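You operate a simulated robot arm through the tools that you are given. There is no shell and no other tool. Be economical: measure what you need, move in short steps, check, and stop when the job is done.

You are at the controls of a simulated robot arm. One attempt, no reset.

Task
The thread snapped: set the tension to 5, reset, slow the tacker to 2000, then press READY.
Fine: pattern, size and count stay as they are.
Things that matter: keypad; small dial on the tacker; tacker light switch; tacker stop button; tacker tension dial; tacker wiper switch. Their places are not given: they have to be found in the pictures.

It is judged by the outcome, as a careful person would: the job done as asked, and still so three seconds after it is handed in. It fails if anything else is knocked over, pushed out of place, dropped, spilled or broken.

Robot
A 7-joint arm with a two-finger parallel gripper, fixed in place. Base frame: the origin is at the foot of the arm, x ahead of it, y to its left, z up; the work surface is at about z = 780. Lengths are in mm, angles in degrees, forces in N, time in s.
With the tool pointing down near the work surface it reaches from about 380 to 900 mm from the base axis. Its first joint turns from -115.0 to 115.0 degrees. Payload 3.91 kg.
The tool frame sits at the grasp point between the pads (the TCP): z along the fingers, y along the line on which they close. The tips reach 30 mm beyond it. Largest opening 110 mm; finger width 20, thickness 10; the body of the gripper, 48 by 112 mm, starts 55 mm behind the TCP.
Orientation is that of the tool frame in the base frame, as a unit quaternion [w, x, y, z]. With the fingers straight down and closing along the base's y, the tool's x points along the base's -x, its y along +y and its z along -z.

Tools
- The arm moves only by the tool play_rows. Its argument "plan" is a list of rows, each an object of numbers (a shift or turn left out is 0, a gripper value left out holds the last): "x", "y", "z": the shift along the base's x, y, z in mm; "wx", "wy", "wz": the turn, a rotation vector about the base's x, y, z in degrees; "claw": the closure, from 0 (fully open) to 1 (shut). In form: [{"x": .., "y": .., "z": .., "wx": .., "wy": .., "wz": .., "claw": ..}, ...]. A call has 1 to 8 rows; each row shifts and turns the commanded pose from where the row before left it. Each row takes 0.2 s and may step no farther than 50 mm and 8.6 degrees from the row before; otherwise, or with a gripper value out of range, the whole call is refused. Where a pose cannot be reached the arm comes as near as it can. A force on the tool above 40 N (or 10 N above the force at the start of the call, whichever is more), or a blocked arm, ends the call early, and 0.2 s more pass. The fingers move at their own pace (about 153 mm/s each) and stop on an object; they squeeze with about 33 N. The grip force told is the motor's: it shows also when the fingers shut on nothing. Time passes only in rows, and 0.2 s behind the last, so rows that do not move let the fingers close. It gives the time, the measured TCP pose, the force on the tool (base axes), the opening and the grip force at its end, in the units of the frame above (readings bear some noise), with the torque about the TCP (base axes, N m) and any sound that the robot's microphone picked up.
- Cameras (640 x 400 px; columns grow to the right, rows downward): "scene" is fixed at [398.9, 500.6, 1535.4]; the picture's right is [-0.89, -0.46, 0.00], its down [-0.21, 0.40, -0.89] and it looks along [0.41, -0.79, -0.46] (base axes); focal length 322 px, centre (320, 200). "wrist" rides on the gripper at [72, 17, -103] in the tool frame; the picture's right is [-0.23, 0.97, 0.00], its down [-0.76, -0.18, -0.62] and it looks along [-0.61, -0.14, 0.78] (tool axes); focal length 222 px, centre (320, 200).
- camera(camera): a new picture of that camera. The clock stands still meanwhile.
- move_column(by): slides the trunk up (or, below 0, down) by that many mm; the arm rides with it, the base frame stays. It gives what a move gives, with no picture.
- pixel_to_xyz(camera, pixels): for up to 12 pixels [column, row] of the newest picture of that camera ("zoom" is the newest enlarged one), the place [x, y, z] in the base frame of the surface seen there, good to about 2 mm. The clock stands still meanwhile.
- inspect(camera, box): a new picture of the part [left, top, right, bottom] of that camera's present view, enlarged. The clock stands still meanwhile.
- hand_in(): hands the job in; it is judged then, once.

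Work in short steps. Measure before you move; look again where a grasp or a placing could have gone wrong, and mend it. You have 80 turns and 54 pictures in all, those below and enlarged ones among them. Open the gripper and draw the arm clear of the work before you hand the job in, unless the task says otherwise; then end with one line.

The tools are called after "Emit:" as name(argument=value, ...) on one line, values as JSON. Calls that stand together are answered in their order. play_rows: Moves the arm, as the interface text tells. Its arguments: {"type":"object","properties":{"plan":{"type":"array"}},"required":["plan"]} The other tools are called the same way: move_column (by) slides the trunk up or down; camera (camera) takes a picture; pixel_to_xyz (camera, pixels) gives the place of the surface under pixels of a picture; inspect (camera, box) takes an enlarged picture of a part of a camera's view; hand_in () hands the job in.

At the start:

```text
time: 0.0
tool_pos: [571.6, -342.6, 1229.8]
tcp_rot: [0.001, 0.001, 1.0, 0.0]
wrist_force: [-0.5, -0.9, 0.1]
torque: [-0.01, -0.01, 0.04]
opening: 110.2
gripper_force: 0.1
trunk travel left (down, up): [-825.0, 165.0]
```

scene: 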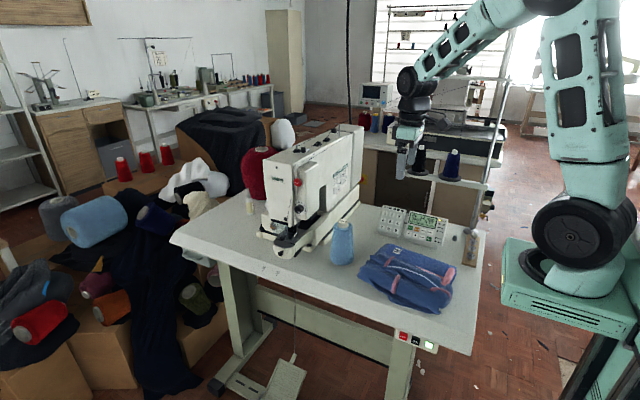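
wrist: 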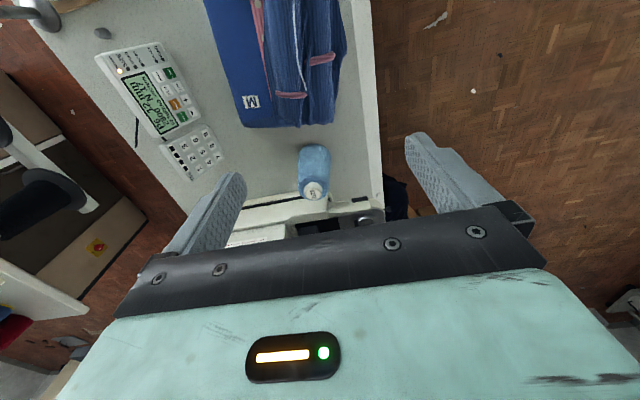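

The scene shows the tacker at about (310,190) and the keypad at about (415,225). I'll enlarge both.

Emit:
inspect(camera="scene", box=[370, 195, 460, 251])

Emit:
inspect(camera="scene", box=[240, 120, 380, 260])

Emit:
inspect(camera="wrist", box=[80, 30, 240, 190])

```text
7.11 times, centred on (415, 223) of scene
```

zoom: 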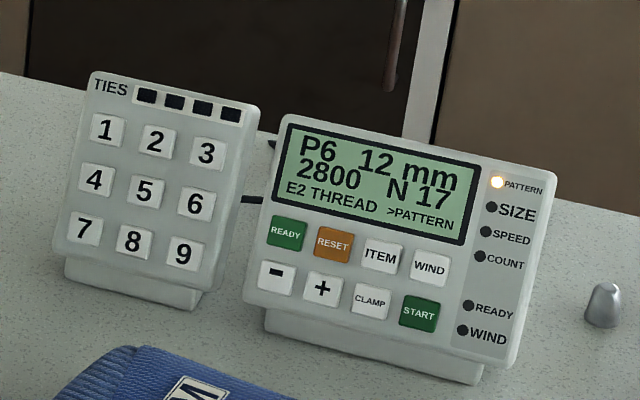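

```text
2.86 times, centred on (310, 190) of scene
```

zoom: 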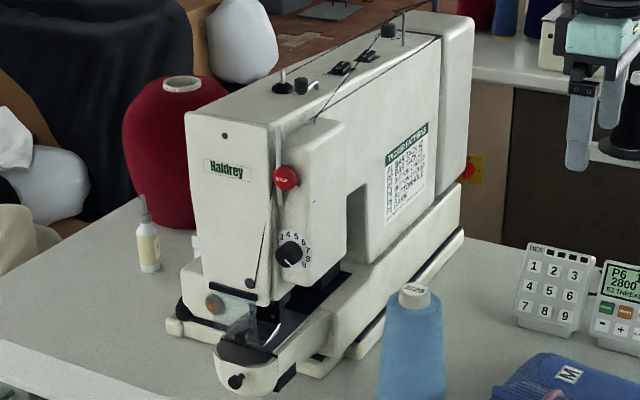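

```text
2.50 times, centred on (160, 110) of wrist
```

zoom: 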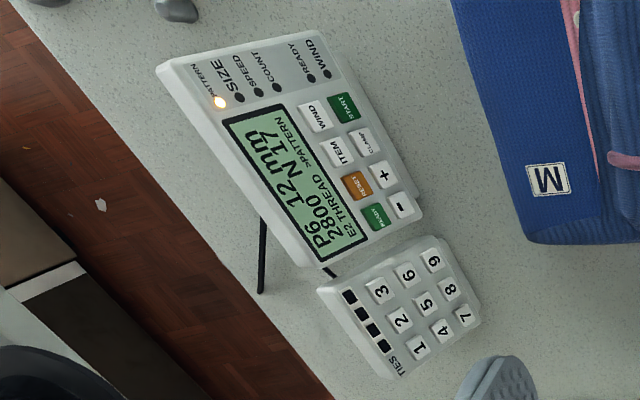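

The dial is at about (295,188) in the scene. I'll zoom in and measure it.

Emit:
inspect(camera="scene", box=[280, 170, 320, 210])

```text
10.00 times, centred on (300, 190) of scene
```

zoom: 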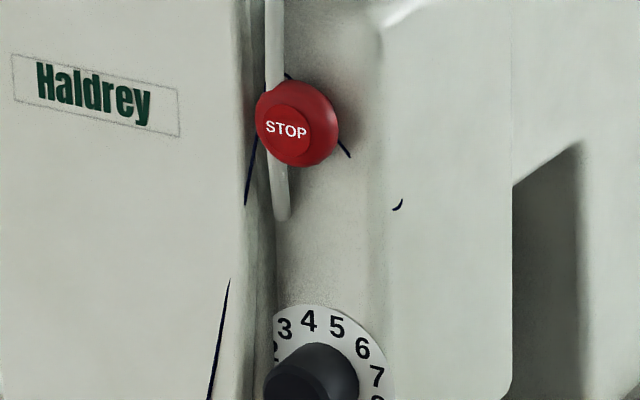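

Emit:
inspect(camera="scene", box=[280, 190, 320, 230])

```text
10.00 times, centred on (300, 210) of scene
```

zoom: 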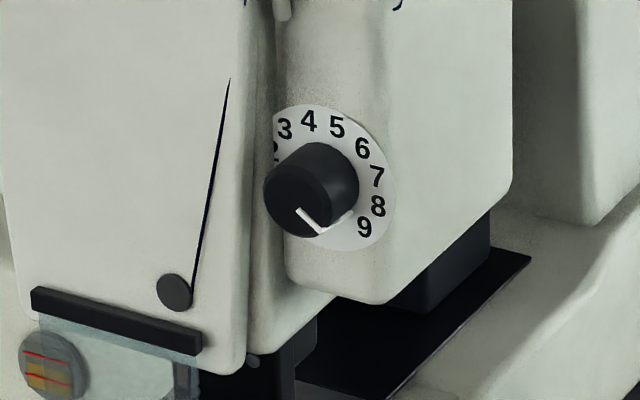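

The pointer (320,232 zoom) seems near 9. I'll measure the dial's geometry.

Emit:
pixel_to_xyz(camera="zoom", pixels=[[296, 205], [300, 211], [319, 232], [340, 218], [284, 128], [308, 120], [337, 127], [362, 148], [376, 176], [378, 206], [365, 227], [275, 190]])

Emit:
pixel_to_xyz(camera="scene", pixels=[[298, 183], [317, 170], [330, 200], [270, 200], [342, 240], [342, 260], [330, 150], [355, 130], [300, 150], [264, 140], [310, 260], [285, 255]])

```text
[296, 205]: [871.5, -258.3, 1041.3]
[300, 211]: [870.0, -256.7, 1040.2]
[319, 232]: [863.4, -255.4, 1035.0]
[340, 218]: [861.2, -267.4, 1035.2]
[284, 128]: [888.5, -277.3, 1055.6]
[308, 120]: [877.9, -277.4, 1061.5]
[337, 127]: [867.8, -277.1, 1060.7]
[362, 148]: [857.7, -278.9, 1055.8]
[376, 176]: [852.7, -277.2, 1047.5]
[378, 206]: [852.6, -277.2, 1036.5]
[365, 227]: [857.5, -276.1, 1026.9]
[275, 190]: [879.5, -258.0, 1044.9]
```

```text
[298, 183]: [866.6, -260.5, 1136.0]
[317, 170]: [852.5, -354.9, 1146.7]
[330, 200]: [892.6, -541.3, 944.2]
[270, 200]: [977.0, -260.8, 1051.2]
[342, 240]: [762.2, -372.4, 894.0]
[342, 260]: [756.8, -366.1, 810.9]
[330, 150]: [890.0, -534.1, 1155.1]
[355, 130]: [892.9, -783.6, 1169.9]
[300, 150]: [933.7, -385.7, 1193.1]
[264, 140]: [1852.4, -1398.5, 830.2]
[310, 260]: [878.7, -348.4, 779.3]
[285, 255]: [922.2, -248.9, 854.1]
```

Dial axis is about (873.5, y, 1040.5), facing +y, with the pointer near 8.5–9. Next I'll measure the keypad.

Emit:
inspect(camera="scene", box=[400, 205, 456, 251])

```text
8.70 times, centred on (428, 228) of scene
```

zoom: 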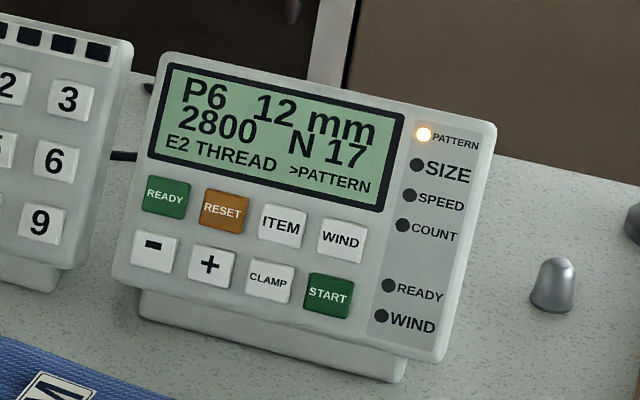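

Emit:
pixel_to_xyz(camera="zoom", pixels=[[165, 198], [223, 211], [281, 226], [341, 240], [153, 250], [211, 264], [270, 281], [328, 296], [187, 180], [193, 213], [165, 60], [490, 130]])

Emit:
pixel_to_xyz(camera="scene", pixels=[[384, 240], [386, 228], [410, 210], [446, 260], [420, 270], [400, 262], [471, 240], [462, 236], [430, 252], [440, 246]])

```text
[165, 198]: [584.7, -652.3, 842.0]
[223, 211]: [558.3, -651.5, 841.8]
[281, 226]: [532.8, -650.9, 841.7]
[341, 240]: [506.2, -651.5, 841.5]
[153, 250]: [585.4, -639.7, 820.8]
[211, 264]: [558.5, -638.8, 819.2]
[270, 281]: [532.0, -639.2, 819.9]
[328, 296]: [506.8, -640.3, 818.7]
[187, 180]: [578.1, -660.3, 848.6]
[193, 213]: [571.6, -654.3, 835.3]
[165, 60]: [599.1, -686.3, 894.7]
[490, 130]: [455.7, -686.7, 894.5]
```

```text
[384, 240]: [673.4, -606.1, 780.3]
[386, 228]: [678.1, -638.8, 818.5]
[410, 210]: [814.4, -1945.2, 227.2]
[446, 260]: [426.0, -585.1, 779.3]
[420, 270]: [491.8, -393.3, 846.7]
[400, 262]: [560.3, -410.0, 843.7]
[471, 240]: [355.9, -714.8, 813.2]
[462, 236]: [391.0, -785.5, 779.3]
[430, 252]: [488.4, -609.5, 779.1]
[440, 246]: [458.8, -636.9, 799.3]
```

Buttons are ~21 mm wide, 26 mm apart, and the panel normal is (0, 0.87, 0.49). I'll check clearance around the tension dial in a fresh zoom.

Emit:
inspect(camera="scene", box=[285, 188, 315, 218])

Emit:
pixel_to_xyz(camera="scene", pixels=[[290, 208], [293, 208], [294.5, 208], [296, 215], [295, 198], [292, 198], [304, 218], [312, 205], [303, 196], [297, 200], [297, 180], [305, 180]])

```text
13.33 times, centred on (300, 203) of scene
```

zoom: 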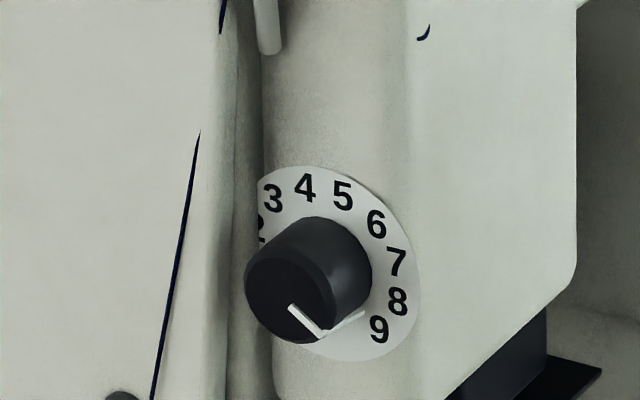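

```text
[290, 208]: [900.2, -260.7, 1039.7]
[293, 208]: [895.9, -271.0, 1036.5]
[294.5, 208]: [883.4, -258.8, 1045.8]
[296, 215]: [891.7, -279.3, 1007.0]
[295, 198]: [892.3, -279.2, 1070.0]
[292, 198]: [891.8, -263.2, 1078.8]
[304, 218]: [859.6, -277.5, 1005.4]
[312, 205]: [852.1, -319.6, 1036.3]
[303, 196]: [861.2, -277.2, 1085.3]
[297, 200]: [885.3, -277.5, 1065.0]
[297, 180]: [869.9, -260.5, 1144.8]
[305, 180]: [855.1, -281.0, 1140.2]
```

The dial's neighbour, the faceplate edge, is at x≈893, so I'll keep the fingers near vertical (±20°) and regrip. First I back away and turn the tool to point along -y.

Emit:
play_rows(plan=[{"y": 30, "wx": -8.2, "claw": 0.6}, {"y": 30, "wx": -8.2}, {"y": 30, "wx": -8.2}, {"y": 30, "wx": -8.2}, {"y": 30, "wx": -8.2}, {"y": 30, "wx": -8.2}, {"y": 20, "wx": -8.2}, {"y": 0, "wx": -8.2}])

Emit:
play_rows(plan=[{"wx": -8.2}, {"wx": -8.2}, {"wx": -8}, {"x": 40}, {"x": 40}, {"x": 40}, {"x": 40}])

```text
time: 1.8
tool_pos: [572.5, -142.9, 1229.1]
tcp_rot: [0.001, 0.0, 0.84, -0.543]
wrist_force: [-0.2, 0.3, -0.6]
torque: [0.01, -0.04, 0.01]
opening: 43.8
gripper_force: 0.0
trunk travel left (down, up): [-825.0, 165.0]
```

```text
time: 3.4
tool_pos: [731.2, -142.6, 1231.7]
tcp_rot: [0.0, 0.0, 0.707, -0.707]
wrist_force: [0.6, -0.3, -0.2]
torque: [0.01, -0.01, 0.01]
opening: 44.3
gripper_force: 0.0
trunk travel left (down, up): [-825.0, 165.0]
```

Orientation is right. I move in front of the dial, still standing off.

Emit:
play_rows(plan=[{"x": 45}, {"x": 45}, {"x": 52.3, "z": 0, "y": 0}])

Emit:
play_rows(plan=[{"x": 45}, {"x": 45}, {"x": 26, "z": -24, "y": -20}, {"x": 26, "z": -40}, {"z": -40}, {"z": -40}, {"z": -47.5}])

```text
refused: row 3 steps farther than a row can; nothing moved
```

```text
time: 5.0
tool_pos: [873.0, -163.1, 1038.6]
tcp_rot: [-0.001, -0.001, -0.707, 0.707]
wrist_force: [0.2, -0.2, 0.6]
torque: [-0.01, -0.02, 0.02]
opening: 44.2
gripper_force: 0.0
trunk travel left (down, up): [-825.0, 165.0]
```

The TCP is now at about (873, -163, 1038.6). I look with the wrist camera to check alignment and the pointer.

Emit:
camera(camera="wrist")

Emit:
inspect(camera="scene", box=[260, 160, 340, 240])

```text
44 pictures are left
```

wrist: 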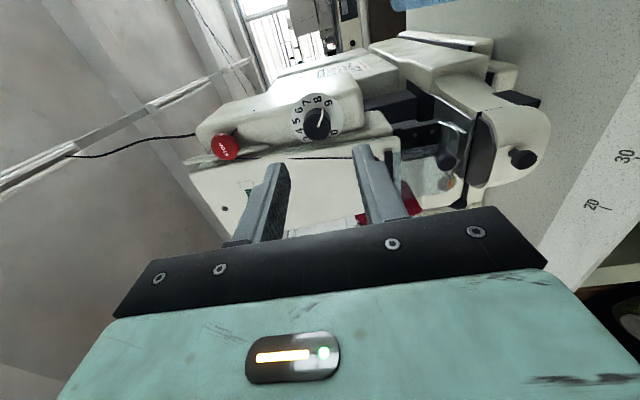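

```text
5.00 times, centred on (300, 200) of scene
```

zoom: 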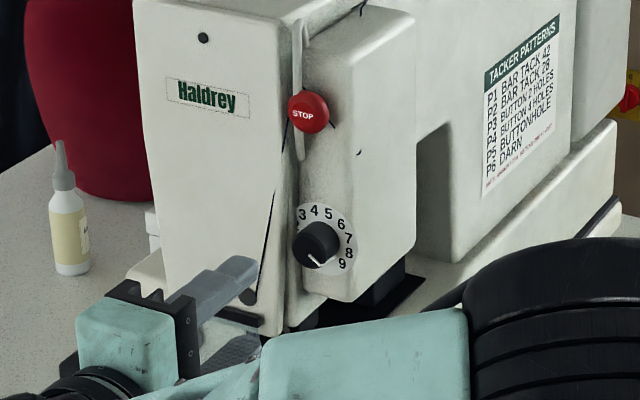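

Emit:
inspect(camera="wrist", box=[285, 90, 345, 150])

```text
6.67 times, centred on (315, 120) of wrist
```

zoom: 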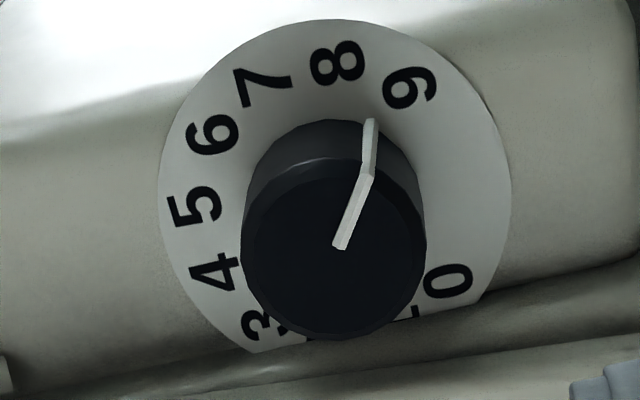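

The pointer is around 8.5. I measure the pointer and numbers from this view.

Emit:
pixel_to_xyz(camera="zoom", pixels=[[340, 246], [366, 176], [371, 122], [337, 63], [409, 88], [264, 87], [212, 134], [195, 206], [213, 272], [447, 281], [333, 262], [262, 325]])

```text
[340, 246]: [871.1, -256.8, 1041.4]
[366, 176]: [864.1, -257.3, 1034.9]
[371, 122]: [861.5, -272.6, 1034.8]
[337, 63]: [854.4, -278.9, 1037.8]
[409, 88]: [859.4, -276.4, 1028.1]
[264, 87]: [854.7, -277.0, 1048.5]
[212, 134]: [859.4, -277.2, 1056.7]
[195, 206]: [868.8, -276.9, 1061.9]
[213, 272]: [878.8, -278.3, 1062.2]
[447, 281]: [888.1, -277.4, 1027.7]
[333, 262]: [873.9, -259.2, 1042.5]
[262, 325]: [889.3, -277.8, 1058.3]
```

Dial centre is (873.8, 1042) with 30° per number, and the pointer is at ~122° (≈8.6). "5" is at 15°, so it needs about +107° about +y. I pre-rotate -20° and approach.

Emit:
play_rows(plan=[{"wy": -7, "z": 3.7, "claw": 0.65}, {"wy": -7}, {"wy": -6}, {"y": -30}, {"y": -25}, {"y": -15}, {"y": -8.5}])

```text
time: 6.7
tool_pos: [874.9, -232.1, 1041.9]
tcp_rot: [0.126, 0.121, 0.698, -0.694]
wrist_force: [-9.0, 16.8, 2.8]
torque: [0.23, 0.09, 0.01]
opening: 36.0
gripper_force: 0.1
trunk travel left (down, up): [-825.0, 165.0]
stopped in row 7: the force on the tool passed its limit at 43 N (the readings are from after the stop); the commanded pose is now the measured one
```

Contact at tip y≈-262, pushing to -x and +y: probably the faceplate edge. I back off slightly and look.

Emit:
play_rows(plan=[{"y": 8}])

Emit:
camera(camera="wrist")

Emit:
inspect(camera="scene", box=[270, 170, 330, 230])

```text
time: 7.1
tool_pos: [873.6, -228.8, 1039.6]
tcp_rot: [0.123, 0.122, 0.698, -0.695]
wrist_force: [0.7, 0.1, 0.2]
torque: [0.0, -0.01, -0.03]
opening: 38.6
gripper_force: 0.1
trunk travel left (down, up): [-825.0, 165.0]
```

```text
41 pictures are left
```

wrist: 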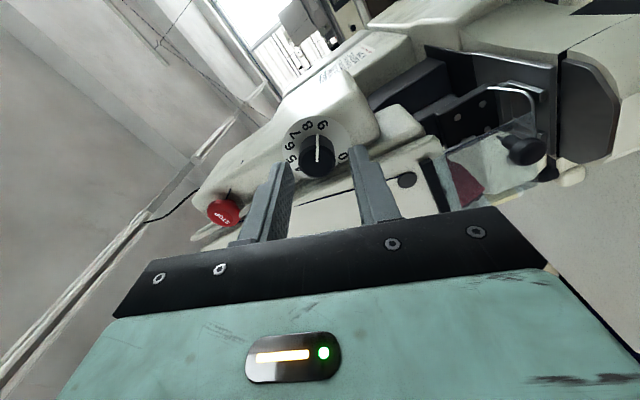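

```text
6.67 times, centred on (300, 200) of scene
```

zoom: 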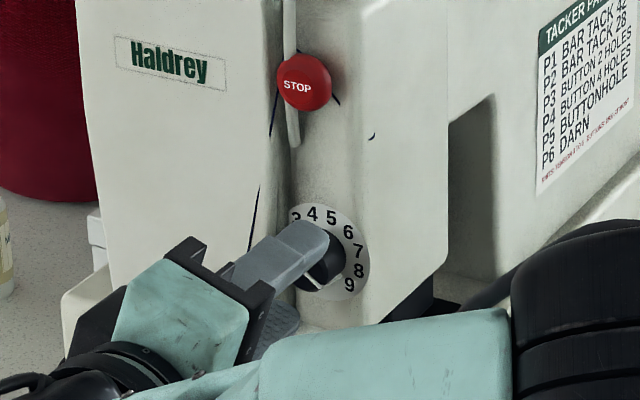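

The lower finger touched the faceplate edge. I shift the tool 4 mm to -x (pads are wide enough), narrow the opening and use ±18°.

Emit:
play_rows(plan=[{"y": 5, "claw": 0.7}, {"x": -3.8, "z": 1.1, "wy": 2}, {}])

```text
time: 7.9
tool_pos: [871.4, -220.6, 1040.8]
tcp_rot: [0.112, 0.109, 0.701, -0.696]
wrist_force: [-0.6, -0.4, 0.1]
torque: [0.0, 0.03, -0.02]
opening: 32.7
gripper_force: 0.2
trunk travel left (down, up): [-825.0, 165.0]
```

Reading averages matter here, so I take one more still reading with a small x correction.

Emit:
play_rows(plan=[{"x": -1.3}])

Emit:
play_rows(plan=[{}])

```text
time: 8.3
tool_pos: [869.5, -222.4, 1042.3]
tcp_rot: [0.114, 0.11, 0.701, -0.695]
wrist_force: [-0.1, 1.1, 0.1]
torque: [0.05, -0.02, 0.0]
opening: 32.9
gripper_force: 0.0
trunk travel left (down, up): [-825.0, 165.0]
```

```text
time: 8.7
tool_pos: [869.9, -222.2, 1041.8]
tcp_rot: [0.113, 0.11, 0.701, -0.695]
wrist_force: [-0.7, -1.0, 0.2]
torque: [-0.03, -0.01, -0.04]
opening: 33.3
gripper_force: 0.0
trunk travel left (down, up): [-825.0, 165.0]
```

Position is good: (869.8, -222, 1041.6). I advance so the tips reach y≈-270, then close.

Emit:
play_rows(plan=[{"y": -10, "z": -0.7}, {"y": -8}, {}])

```text
time: 9.5
tool_pos: [870.1, -238.8, 1041.2]
tcp_rot: [0.113, 0.108, 0.701, -0.695]
wrist_force: [-0.5, -0.4, 0.1]
torque: [0.0, 0.0, 0.0]
opening: 32.8
gripper_force: 0.1
trunk travel left (down, up): [-825.0, 165.0]
```

No contact, with the tips around the knob. I close on it.

Emit:
play_rows(plan=[{"claw": 1}, {}])

```text
time: 10.1
tool_pos: [870.0, -240.6, 1041.7]
tcp_rot: [0.112, 0.109, 0.701, -0.696]
wrist_force: [1.0, -0.3, -2.0]
torque: [-0.16, 0.04, 0.12]
opening: 25.4
gripper_force: 44.7
trunk travel left (down, up): [-825.0, 165.0]
```

Gripped at 25.4 mm with little side force. I turn +36° about +y with the small z compensation.

Emit:
play_rows(plan=[{"wy": 7.2, "z": 0.5}, {"wy": 7.2, "z": 0.5}, {"wy": 7.2, "z": 0.5}, {"wy": 7.2, "z": 0.5}, {"wy": 7.2, "z": 0.5}, {}])

Emit:
inspect(camera="wrist", box=[270, 80, 370, 180])

```text
time: 11.5
tool_pos: [869.7, -241.7, 1042.6]
tcp_rot: [-0.11, -0.111, 0.701, -0.695]
wrist_force: [6.0, -2.1, -0.9]
torque: [-0.39, 0.02, -0.14]
opening: 25.1
gripper_force: 45.1
trunk travel left (down, up): [-825.0, 165.0]
```

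```text
4.00 times, centred on (320, 130) of wrist
```

zoom: 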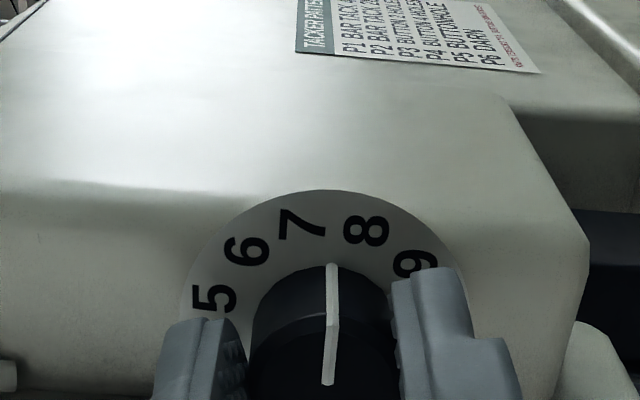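

The pointer now reads about 7.4. I release, turn back 36° and regrip.

Emit:
play_rows(plan=[{"claw": 0.7}, {}, {"wy": -7.2, "z": -0.5}, {"wy": -7.2, "z": -0.5}, {"wy": -7.2, "z": -0.5}, {"wy": -7.2, "z": -0.5}, {"wy": -7.2, "z": -0.5}, {}])

Emit:
play_rows(plan=[{"claw": 1}, {}])

Emit:
play_rows(plan=[{"wy": 7.2, "z": 0.5}, {"wy": 7.2, "z": 0.5}, {"wy": 7.2, "z": 0.5}, {"wy": 7.2, "z": 0.5}, {"wy": 7.2, "z": 0.5}, {}])

Emit:
inspect(camera="wrist", box=[270, 80, 370, 180])

```text
time: 13.3
tool_pos: [869.9, -240.5, 1040.5]
tcp_rot: [0.112, 0.11, 0.701, -0.695]
wrist_force: [-0.1, -0.4, 0.2]
torque: [0.0, -0.02, 0.0]
opening: 33.1
gripper_force: 0.0
trunk travel left (down, up): [-825.0, 165.0]
```

```text
time: 13.9
tool_pos: [869.6, -241.0, 1041.3]
tcp_rot: [0.112, 0.109, 0.701, -0.696]
wrist_force: [-0.1, 1.4, -0.1]
torque: [-0.17, 0.0, -0.06]
opening: 25.4
gripper_force: 45.1
trunk travel left (down, up): [-825.0, 165.0]
```

```text
time: 15.3
tool_pos: [870.6, -240.1, 1043.6]
tcp_rot: [-0.111, -0.112, 0.701, -0.695]
wrist_force: [2.9, 1.4, -1.7]
torque: [-0.32, 0.0, 0.07]
opening: 25.3
gripper_force: 44.7
trunk travel left (down, up): [-825.0, 165.0]
```

```text
4.00 times, centred on (320, 130) of wrist
```

zoom: 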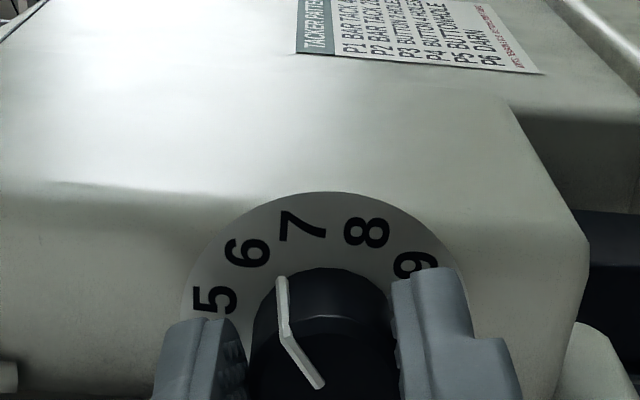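

It reads about 6.2. I release, turn back, and measure the pointer precisely.

Emit:
play_rows(plan=[{"claw": 0.7}, {}, {"wy": -7.2, "z": -0.5}, {"wy": -7.2, "z": -0.5}, {"wy": -7.2, "z": -0.5}, {"wy": -7.2, "z": -0.5}, {"wy": -7.2, "z": -0.5}, {}])

Emit:
inspect(camera="wrist", box=[280, 100, 360, 180])

```text
time: 17.1
tool_pos: [869.4, -239.7, 1041.6]
tcp_rot: [0.112, 0.11, 0.701, -0.696]
wrist_force: [-0.3, -0.7, -0.2]
torque: [0.02, 0.01, -0.01]
opening: 33.0
gripper_force: 0.0
trunk travel left (down, up): [-825.0, 165.0]
```

```text
5.00 times, centred on (320, 140) of wrist
```

zoom: 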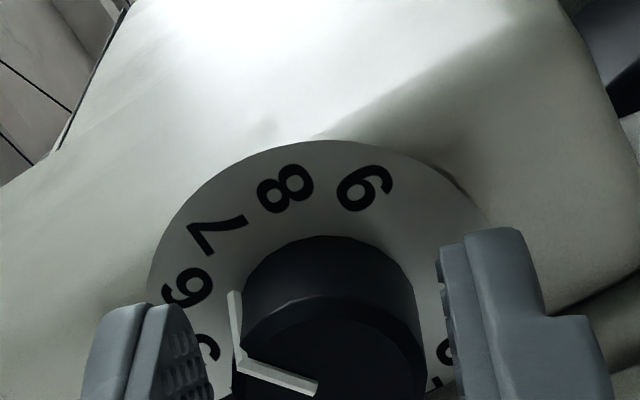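

Emit:
pixel_to_xyz(camera="zoom", pixels=[[312, 389], [280, 373], [242, 357], [238, 330], [234, 300], [235, 293], [187, 288], [218, 235], [286, 188], [365, 190]])

```text
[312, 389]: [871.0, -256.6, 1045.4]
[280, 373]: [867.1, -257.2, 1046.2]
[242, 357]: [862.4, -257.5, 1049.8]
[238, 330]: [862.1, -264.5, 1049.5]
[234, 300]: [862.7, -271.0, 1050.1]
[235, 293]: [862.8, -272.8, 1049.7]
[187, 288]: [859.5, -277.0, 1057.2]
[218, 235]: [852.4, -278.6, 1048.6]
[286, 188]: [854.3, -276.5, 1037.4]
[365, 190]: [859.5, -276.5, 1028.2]
```

Pointer at ~57–60° (≈6.4), so ~42° to go. I regrip and turn +41°.

Emit:
play_rows(plan=[{"claw": 1}, {}])

Emit:
play_rows(plan=[{"wy": 8.2, "z": 0.5}, {"wy": 8.2, "z": 0.5}, {"wy": 8.2, "z": 0.5}, {"wy": 8.2, "z": 0.5}, {"wy": 8.2, "z": 0.5}, {}])

Emit:
play_rows(plan=[{"claw": 0.7}, {}, {"y": 10}, {"y": 30}, {"y": 40}, {"wy": -8.2, "z": -0.5}, {"wy": -8.2, "z": -0.5}, {"wy": -7}])

Emit:
inspect(camera="wrist", box=[285, 80, 355, 150])

Emit:
inspect(camera="scene", box=[285, 188, 315, 218])

```text
time: 17.7
tool_pos: [869.5, -239.8, 1040.4]
tcp_rot: [0.111, 0.11, 0.701, -0.696]
wrist_force: [0.4, 0.3, -0.8]
torque: [-0.08, -0.03, -0.02]
opening: 25.3
gripper_force: 44.6
trunk travel left (down, up): [-825.0, 165.0]
```

```text
time: 19.1
tool_pos: [869.7, -239.5, 1043.9]
tcp_rot: [-0.14, -0.142, 0.696, -0.69]
wrist_force: [0.4, 2.5, 3.2]
torque: [-0.43, 0.04, -0.3]
opening: 25.2
gripper_force: 44.8
trunk travel left (down, up): [-825.0, 165.0]
```

```text
time: 20.9
tool_pos: [869.8, -161.7, 1042.0]
tcp_rot: [0.005, 0.002, 0.709, -0.705]
wrist_force: [0.2, 0.5, -0.7]
torque: [0.03, -0.02, -0.02]
opening: 32.9
gripper_force: 0.0
trunk travel left (down, up): [-825.0, 165.0]
```

```text
5.71 times, centred on (320, 115) of wrist
```

zoom: 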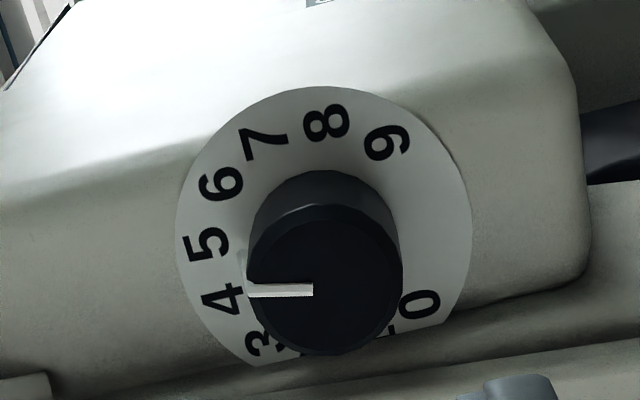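

```text
13.33 times, centred on (300, 203) of scene
```

zoom: 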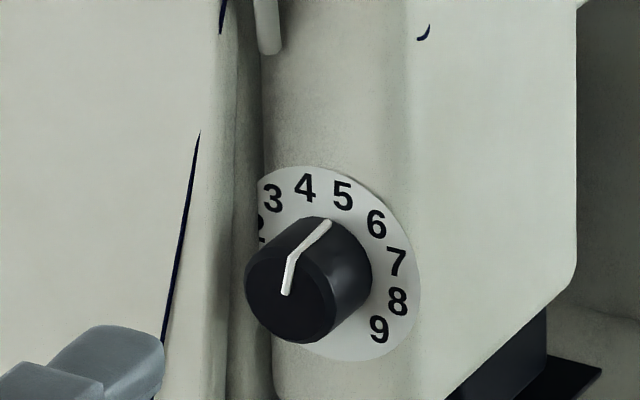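

Emit:
pixel_to_xyz(camera="zoom", pixels=[[286, 290], [288, 275], [290, 262], [296, 252], [308, 240], [320, 229], [327, 222], [343, 196], [305, 188], [376, 224]])

Emit:
pixel_to_xyz(camera="wrist", pixels=[[318, 131], [313, 131.3], [308.5, 131.5], [307.5, 128.3], [307, 126.5], [306.8, 125]])

```text
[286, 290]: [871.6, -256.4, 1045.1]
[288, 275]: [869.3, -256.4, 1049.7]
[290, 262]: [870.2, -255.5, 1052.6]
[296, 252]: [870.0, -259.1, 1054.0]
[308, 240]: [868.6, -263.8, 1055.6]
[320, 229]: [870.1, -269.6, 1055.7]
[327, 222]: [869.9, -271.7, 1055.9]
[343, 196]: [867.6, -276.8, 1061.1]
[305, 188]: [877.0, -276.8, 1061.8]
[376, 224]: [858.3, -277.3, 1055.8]
```

```text
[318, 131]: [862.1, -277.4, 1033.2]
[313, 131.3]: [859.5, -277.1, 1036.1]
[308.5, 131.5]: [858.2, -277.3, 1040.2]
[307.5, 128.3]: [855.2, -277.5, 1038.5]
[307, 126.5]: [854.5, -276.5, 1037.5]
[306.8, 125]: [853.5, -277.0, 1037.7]
```

The pointer lines up with 5 within about 2° in both views. Now to the keypad: I retract, move over in x and tilt the tool to the panel normal (wx +29.2) with the fingers shut.

Emit:
play_rows(plan=[{"y": 20, "z": 30, "claw": 1}, {"x": -40, "z": 20}, {"x": -48, "wx": 5}, {"x": -48, "wx": 5}, {"x": -48, "wx": 5}, {"x": -48, "wx": 5}, {"x": -48, "wx": 5}, {"x": -32, "wx": 4.2}])

Emit:
play_rows(plan=[{"y": -48}, {"y": -48}, {"y": -48}, {"y": -48}, {"y": -48}, {"y": -48}, {"y": -48}, {"z": -40}])

Emit:
play_rows(plan=[{"y": -30, "z": -35}, {"y": -24, "z": -35}, {"z": -35}, {"z": -40}, {}])

```text
time: 22.7
tool_pos: [557.6, -140.2, 1093.2]
tcp_rot: [0.003, 0.003, 0.865, -0.502]
wrist_force: [-0.6, -0.2, 0.1]
torque: [-0.01, -0.02, -0.01]
opening: 0.0
gripper_force: 32.6
trunk travel left (down, up): [-825.0, 165.0]
```

```text
time: 24.5
tool_pos: [557.0, -476.7, 1052.9]
tcp_rot: [0.003, 0.003, 0.864, -0.503]
wrist_force: [-0.9, -0.3, 0.2]
torque: [0.04, 0.0, 0.05]
opening: 0.0
gripper_force: 33.0
trunk travel left (down, up): [-825.0, 165.0]
```

```text
time: 25.7
tool_pos: [559.7, -530.0, 906.1]
tcp_rot: [0.003, 0.004, 0.864, -0.503]
wrist_force: [0.6, 0.7, -0.1]
torque: [0.01, 0.01, 0.01]
opening: 0.0
gripper_force: 33.1
trunk travel left (down, up): [-825.0, 165.0]
```

On the approach line: about 110 mm from RESET along the normal. I advance 50 mm and check alignment.

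Emit:
play_rows(plan=[{"y": -30, "z": -15}, {"y": -22, "z": -11}, {}])

Emit:
camera(camera="wrist")

Emit:
inspect(camera="scene", box=[390, 195, 460, 251])

```text
time: 26.5
tool_pos: [559.5, -581.8, 880.2]
tcp_rot: [0.003, 0.003, 0.865, -0.502]
wrist_force: [0.6, 0.0, -0.5]
torque: [-0.03, 0.0, -0.03]
opening: 0.0
gripper_force: 33.0
trunk travel left (down, up): [-825.0, 165.0]
```

```text
34 pictures are left
```

wrist: 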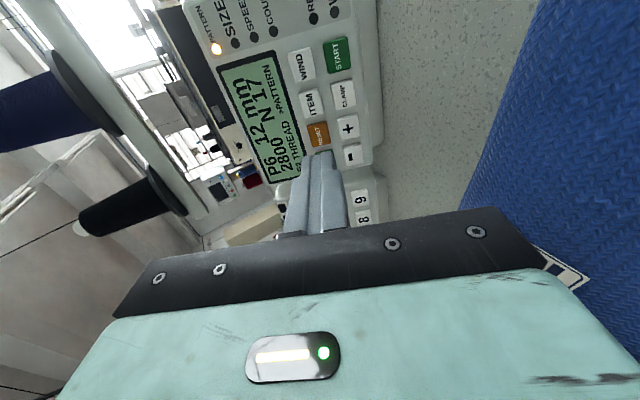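

```text
7.14 times, centred on (425, 223) of scene
```

zoom: 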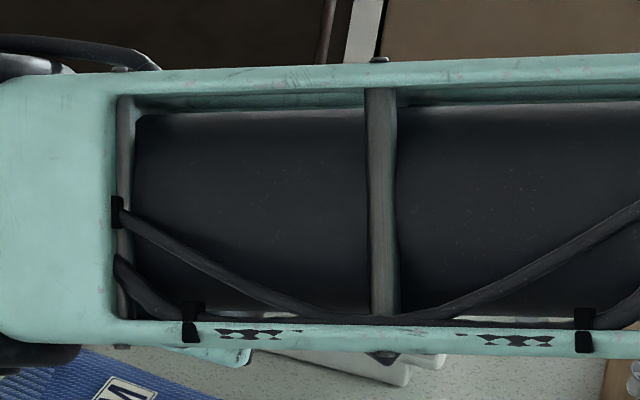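

Tips aim at RESET (318,133). The bag is close to the gripper's lower edge, so I measure the bag and buttons in this view.

Emit:
pixel_to_xyz(camera="wrist", pixels=[[318, 133], [352, 155], [311, 102], [347, 128], [318, 156], [333, 160], [460, 200], [480, 150], [500, 100], [530, 230], [560, 200], [575, 275]])

```text
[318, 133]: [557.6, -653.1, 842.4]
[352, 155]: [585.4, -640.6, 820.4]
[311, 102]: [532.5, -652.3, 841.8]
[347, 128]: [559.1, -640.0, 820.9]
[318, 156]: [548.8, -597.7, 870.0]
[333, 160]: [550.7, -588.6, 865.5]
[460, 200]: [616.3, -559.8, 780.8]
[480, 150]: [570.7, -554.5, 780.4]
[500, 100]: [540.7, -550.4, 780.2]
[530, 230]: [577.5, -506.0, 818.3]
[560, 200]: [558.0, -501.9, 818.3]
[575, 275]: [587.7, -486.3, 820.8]
```

RESET is at (557.6,-653,842), and the bag leaves 15+ mm of clearance. I approach to just short of the button.

Emit:
play_rows(plan=[{"x": -1.2, "y": -20, "z": -10.5}, {"y": -18, "z": -9.5}, {}])

Emit:
play_rows(plan=[{"y": -3.5, "z": -2}, {"y": -2.6, "z": -1.5}, {}])

```text
time: 27.3
tool_pos: [557.0, -620.6, 861.8]
tcp_rot: [0.004, 0.002, 0.864, -0.503]
wrist_force: [-0.3, 0.5, -0.5]
torque: [-0.04, -0.01, 0.0]
opening: 0.0
gripper_force: 33.2
trunk travel left (down, up): [-825.0, 165.0]
```

```text
time: 28.1
tool_pos: [556.2, -626.2, 857.4]
tcp_rot: [0.004, 0.003, 0.864, -0.503]
wrist_force: [0.7, 0.4, 0.1]
torque: [0.01, 0.01, 0.03]
opening: 0.0
gripper_force: 32.6
trunk travel left (down, up): [-825.0, 165.0]
```

No contact yet; I step in by 1.5–2 mm.

Emit:
play_rows(plan=[{"y": -1.7, "z": -1}, {"y": -1.3, "z": -0.8}, {}])

```text
time: 28.9
tool_pos: [555.5, -629.6, 856.5]
tcp_rot: [0.004, 0.002, 0.864, -0.503]
wrist_force: [0.1, 0.1, 1.2]
torque: [-0.01, 0.03, 0.03]
opening: 0.0
gripper_force: 33.0
trunk travel left (down, up): [-825.0, 165.0]
heard: click
```

A click. I withdraw and check the display.

Emit:
play_rows(plan=[{"y": 12, "z": 6.7}, {}])

Emit:
inspect(camera="wrist", box=[190, 0, 370, 180])

```text
time: 29.5
tool_pos: [556.4, -617.1, 863.1]
tcp_rot: [0.004, 0.003, 0.864, -0.503]
wrist_force: [-0.4, -0.5, 0.5]
torque: [-0.03, -0.01, 0.02]
opening: 0.0
gripper_force: 33.1
trunk travel left (down, up): [-825.0, 165.0]
```

```text
2.22 times, centred on (280, 90) of wrist
```

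zoom: 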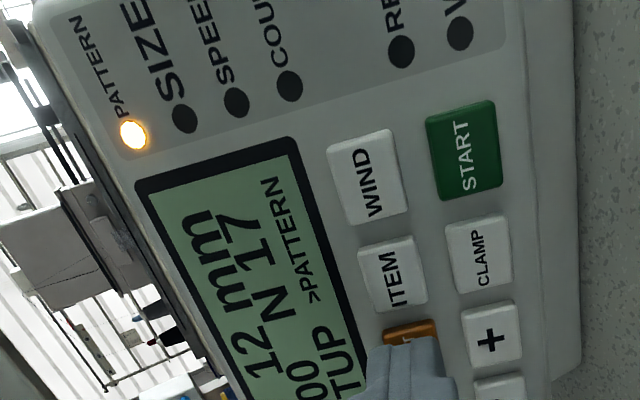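

The error cleared ("…TUP"). Next ITEM at x=532.5: I shift -24 in x and press once.

Emit:
play_rows(plan=[{"x": -24}, {"y": -8.5, "z": -4.8}, {"y": -2, "z": -1}, {"y": -1.8, "z": -1}, {}, {"y": 12.3, "z": 6.8}, {}])

Emit:
inspect(camera="wrist", box=[190, 0, 370, 180])

```text
time: 31.1
tool_pos: [531.9, -616.9, 863.5]
tcp_rot: [0.004, 0.003, 0.864, -0.503]
wrist_force: [0.3, -0.1, 0.7]
torque: [0.0, -0.02, -0.02]
opening: 0.0
gripper_force: 32.9
trunk travel left (down, up): [-825.0, 165.0]
heard: click
```

```text
2.22 times, centred on (280, 90) of wrist
```

zoom: 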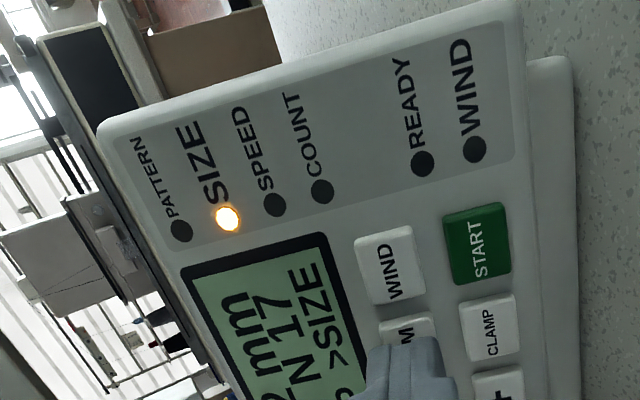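

SIZE is selected after one press. I press ITEM once more for SPEED.

Emit:
play_rows(plan=[{"y": -8.5, "z": -4.8}, {"y": -2, "z": -1}, {"y": -1.8, "z": -1}, {}, {"y": 12.3, "z": 6.8}, {}])

Emit:
inspect(camera="wrist", box=[190, 0, 370, 180])

```text
time: 32.5
tool_pos: [531.8, -616.7, 862.5]
tcp_rot: [0.003, 0.003, 0.864, -0.503]
wrist_force: [1.3, 0.1, -1.0]
torque: [0.03, -0.05, -0.03]
opening: 0.0
gripper_force: 32.7
trunk travel left (down, up): [-825.0, 165.0]
heard: click
```

```text
2.22 times, centred on (280, 90) of wrist
```

zoom: 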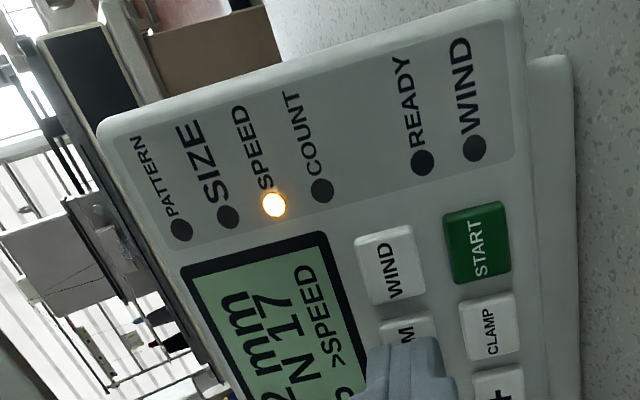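

SPEED is selected. I move to "−" at (585.4,-640,820.6) and press once.

Emit:
play_rows(plan=[{"y": 13, "z": 7}, {"x": 30}, {"x": 23.4, "y": 12.3, "z": -21.5}, {"y": -13, "z": -7}, {}])

Emit:
play_rows(plan=[{"y": -8.5, "z": -4.8}, {"y": -2, "z": -1}, {"y": -1.8, "z": -1}, {}, {"y": 12.3, "z": 6.8}, {}])

Emit:
camera(camera="wrist")

```text
time: 33.7
tool_pos: [587.0, -604.8, 841.8]
tcp_rot: [0.003, 0.003, 0.864, -0.503]
wrist_force: [-1.4, 1.1, 4.0]
torque: [0.33, 0.08, 0.04]
opening: 0.1
gripper_force: 33.2
trunk travel left (down, up): [-825.0, 165.0]
```

```text
time: 34.2
tool_pos: [588.2, -612.9, 841.8]
tcp_rot: [0.004, 0.003, 0.863, -0.505]
wrist_force: [0.2, 3.7, 18.8]
torque: [1.45, 0.42, -0.02]
opening: 0.0
gripper_force: 32.7
trunk travel left (down, up): [-825.0, 165.0]
stopped in row 2: the force on the tool passed its limit at 43 N (the readings are from after the stop); the commanded pose is now the measured one
```

```text
29 pictures are left
```

wrist: 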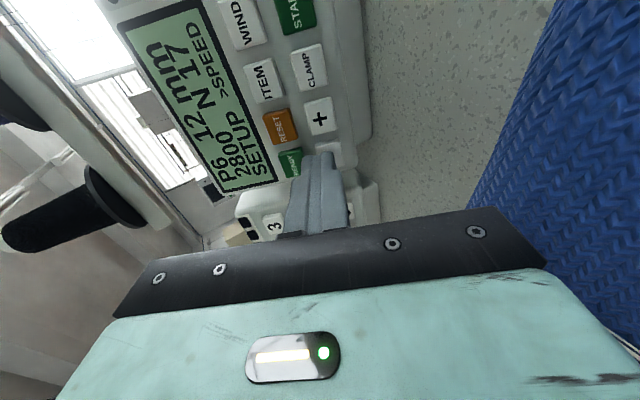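

Torque shows the gripper's lower rear corner pressing on the bag about 77 mm behind the TCP; no click, speed still 2800. I back off up, tilt the tool 20° steeper so the body clears the bag, and check the bag.

Emit:
play_rows(plan=[{"y": 5, "z": 20}, {"x": -2, "y": 15, "z": 15}, {"wx": 7}, {"wx": 7}, {"wx": 6}, {}])

Emit:
camera(camera="wrist")

Emit:
camera(camera="scene")

```text
time: 35.6
tool_pos: [586.3, -594.5, 874.8]
tcp_rot: [0.004, 0.002, 0.938, -0.346]
wrist_force: [0.4, 1.0, -0.5]
torque: [-0.03, 0.0, 0.01]
opening: 0.0
gripper_force: 32.8
trunk travel left (down, up): [-825.0, 165.0]
```

```text
28 pictures are left
```

wrist: 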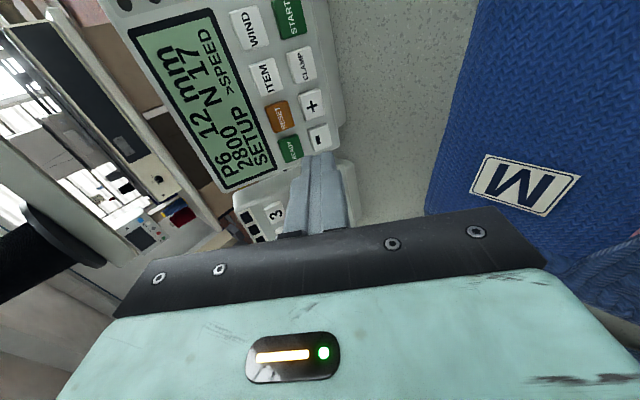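

```text
27 pictures are left
```

scene: 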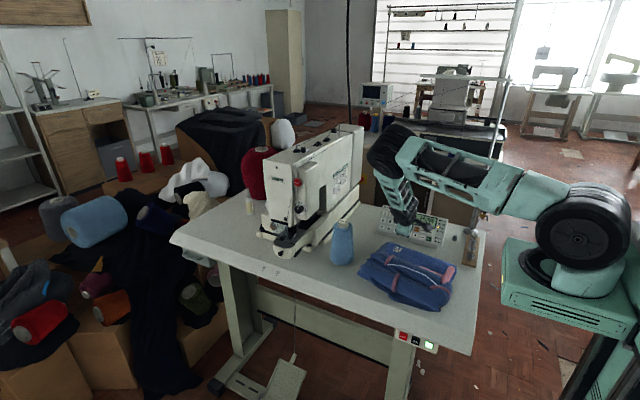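

The bag appears unmoved. I re-measure the buttons and the bag edge in this view.

Emit:
pixel_to_xyz(camera="wrist", pixels=[[319, 138], [312, 105], [290, 149], [282, 117], [430, 205], [440, 160], [470, 30], [480, 190], [525, 185], [455, 205]])

```text
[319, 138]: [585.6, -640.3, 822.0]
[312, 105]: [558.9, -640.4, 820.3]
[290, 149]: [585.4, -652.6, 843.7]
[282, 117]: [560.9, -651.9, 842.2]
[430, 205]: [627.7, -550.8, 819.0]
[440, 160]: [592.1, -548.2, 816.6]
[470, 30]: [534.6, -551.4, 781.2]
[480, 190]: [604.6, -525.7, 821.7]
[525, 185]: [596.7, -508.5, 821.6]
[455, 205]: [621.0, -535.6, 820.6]
```

Keypad and bag are in place. I go to the hover point for "−" with the steeper tilt, then press once.

Emit:
play_rows(plan=[{"x": -0.5, "y": -4, "z": -15}, {"y": -5, "z": -15.5}, {}])

Emit:
play_rows(plan=[{"y": -8.5, "z": -4.8}, {"y": -2, "z": -1}, {"y": -1.8, "z": -1}, {}])

```text
time: 36.4
tool_pos: [585.7, -602.8, 842.3]
tcp_rot: [0.004, 0.003, 0.938, -0.348]
wrist_force: [-0.2, 0.6, -0.7]
torque: [0.02, -0.02, -0.01]
opening: 0.1
gripper_force: 32.8
trunk travel left (down, up): [-825.0, 165.0]
```

```text
time: 37.4
tool_pos: [586.1, -615.5, 837.2]
tcp_rot: [0.003, 0.003, 0.938, -0.347]
wrist_force: [0.5, 0.9, 1.3]
torque: [-0.01, -0.05, -0.03]
opening: 0.0
gripper_force: 33.1
trunk travel left (down, up): [-825.0, 165.0]
```

No click yet; I step in a little more.

Emit:
play_rows(plan=[{"y": -1.2, "z": -0.7}, {}])

```text
time: 38.0
tool_pos: [585.3, -616.6, 836.3]
tcp_rot: [0.003, 0.003, 0.938, -0.347]
wrist_force: [0.5, 0.4, 0.4]
torque: [0.0, 0.02, -0.01]
opening: 0.0
gripper_force: 33.4
trunk travel left (down, up): [-825.0, 165.0]
heard: click
```

A click. I withdraw and read the display to find the step size.

Emit:
play_rows(plan=[{"y": 7, "z": 3.9}, {}])

Emit:
inspect(camera="wrist", box=[120, 0, 350, 200])

```text
time: 38.6
tool_pos: [584.2, -609.1, 840.0]
tcp_rot: [0.004, 0.003, 0.938, -0.348]
wrist_force: [0.6, -0.9, -0.3]
torque: [0.02, 0.02, 0.05]
opening: 0.0
gripper_force: 33.1
trunk travel left (down, up): [-825.0, 165.0]
```

```text
2.00 times, centred on (235, 100) of wrist
```

zoom: 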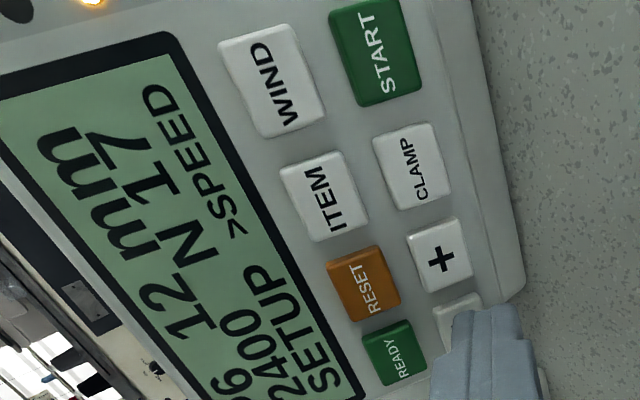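

It reads 2400, so one press is a 400 step. One more press the same way should give 2000.

Emit:
play_rows(plan=[{"y": -5.8, "z": -3.2}, {"y": -1.2, "z": -0.7}, {}, {"y": 7, "z": 3.9}, {}])

Emit:
inspect(camera="wrist", box=[120, 0, 350, 200])

```text
time: 39.8
tool_pos: [586.1, -608.9, 838.5]
tcp_rot: [0.005, 0.004, 0.938, -0.347]
wrist_force: [0.2, 0.9, -0.7]
torque: [-0.03, -0.01, 0.0]
opening: 0.1
gripper_force: 33.2
trunk travel left (down, up): [-825.0, 165.0]
heard: click
```

```text
2.00 times, centred on (235, 100) of wrist
```

zoom: 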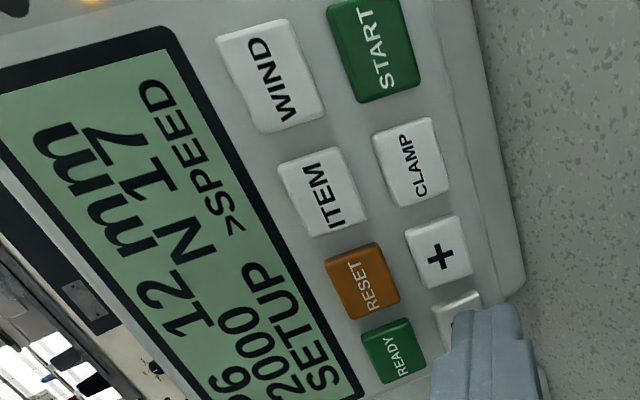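

Speed is 2000. Now READY, one row up the panel: I withdraw, shift up-slope and press.

Emit:
play_rows(plan=[{"y": 10.5, "z": 5.9}, {"x": -0.5, "y": -12.3, "z": 21.5}, {"y": -10.5, "z": -5.9}, {}])

Emit:
play_rows(plan=[{"y": -4.6, "z": -2.5}, {"y": -1.2, "z": -0.7}, {"y": -1.2, "z": -0.7}, {}])

```text
time: 40.8
tool_pos: [584.9, -621.0, 860.8]
tcp_rot: [0.003, 0.003, 0.938, -0.347]
wrist_force: [-0.5, -0.1, 0.0]
torque: [0.01, 0.01, 0.03]
opening: 0.0
gripper_force: 33.3
trunk travel left (down, up): [-825.0, 165.0]
```

```text
time: 41.8
tool_pos: [584.4, -630.0, 855.9]
tcp_rot: [0.003, 0.004, 0.938, -0.347]
wrist_force: [0.6, 2.7, 1.7]
torque: [-0.02, 0.0, 0.0]
opening: 0.0
gripper_force: 33.1
trunk travel left (down, up): [-825.0, 165.0]
heard: click
```

A click. I withdraw clear and look.

Emit:
play_rows(plan=[{"y": 10, "z": 5.6}, {"y": 17, "z": 20}, {"y": 10, "z": 45}, {"z": 49}, {"y": 40, "z": 25}, {"y": 45}, {"y": 45}])

Emit:
play_rows(plan=[{"y": 45, "claw": 0.3}, {"y": 45}, {"y": 45, "z": 20}, {"y": 45, "z": 20}, {"y": 0, "z": 20}, {}])

Emit:
camera(camera="scene")

Emit:
inspect(camera="scene", box=[400, 205, 456, 251])

Emit:
inspect(camera="scene", box=[285, 188, 315, 218])

```text
time: 43.4
tool_pos: [584.8, -462.5, 1001.7]
tcp_rot: [0.003, 0.004, 0.938, -0.347]
wrist_force: [-0.4, -0.5, -0.3]
torque: [0.05, 0.01, 0.02]
opening: 0.1
gripper_force: 32.9
trunk travel left (down, up): [-825.0, 165.0]
```

```text
time: 44.8
tool_pos: [583.4, -281.6, 1061.6]
tcp_rot: [0.003, 0.002, 0.938, -0.347]
wrist_force: [0.3, 0.5, 1.0]
torque: [-0.02, -0.01, 0.0]
opening: 77.2
gripper_force: 0.0
trunk travel left (down, up): [-825.0, 165.0]
```

```text
24 pictures are left
```

scene: 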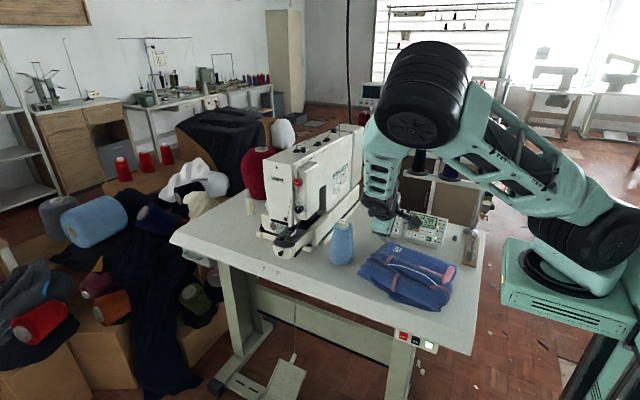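

```text
8.70 times, centred on (428, 228) of scene
```

zoom: 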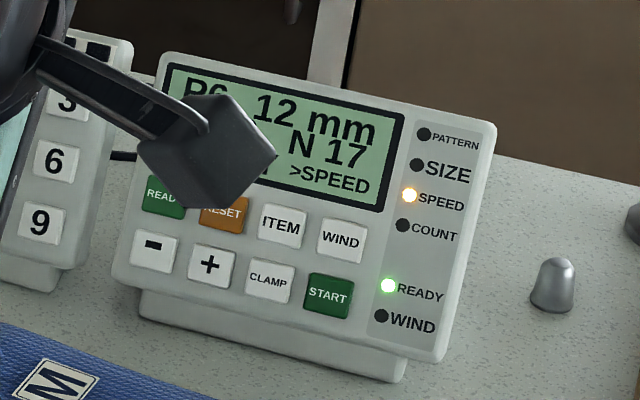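

```text
13.33 times, centred on (300, 203) of scene
```

zoom: 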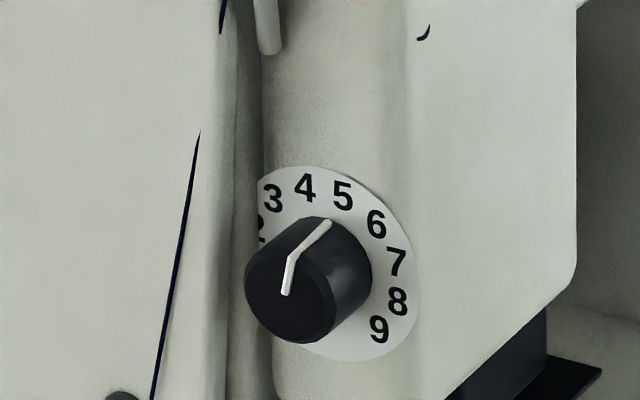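

READY is lit green, SPEED was left at 2000, pattern/size/count are unchanged (12 mm, N 17), and the dial is at 5. The arm is clear and the gripper open, so I hand in.

Emit:
hand_in()

```text
The job is handed in.
```

The tension is set to 5, the thread error is reset, the speed is 2000 and READY is lit; size and count still read 12 mm and N 17, and pattern was not touched. While reaching for "−", the gripper briefly pressed on the blue bag beside the keypad, which may have shifted by a few millimetres.
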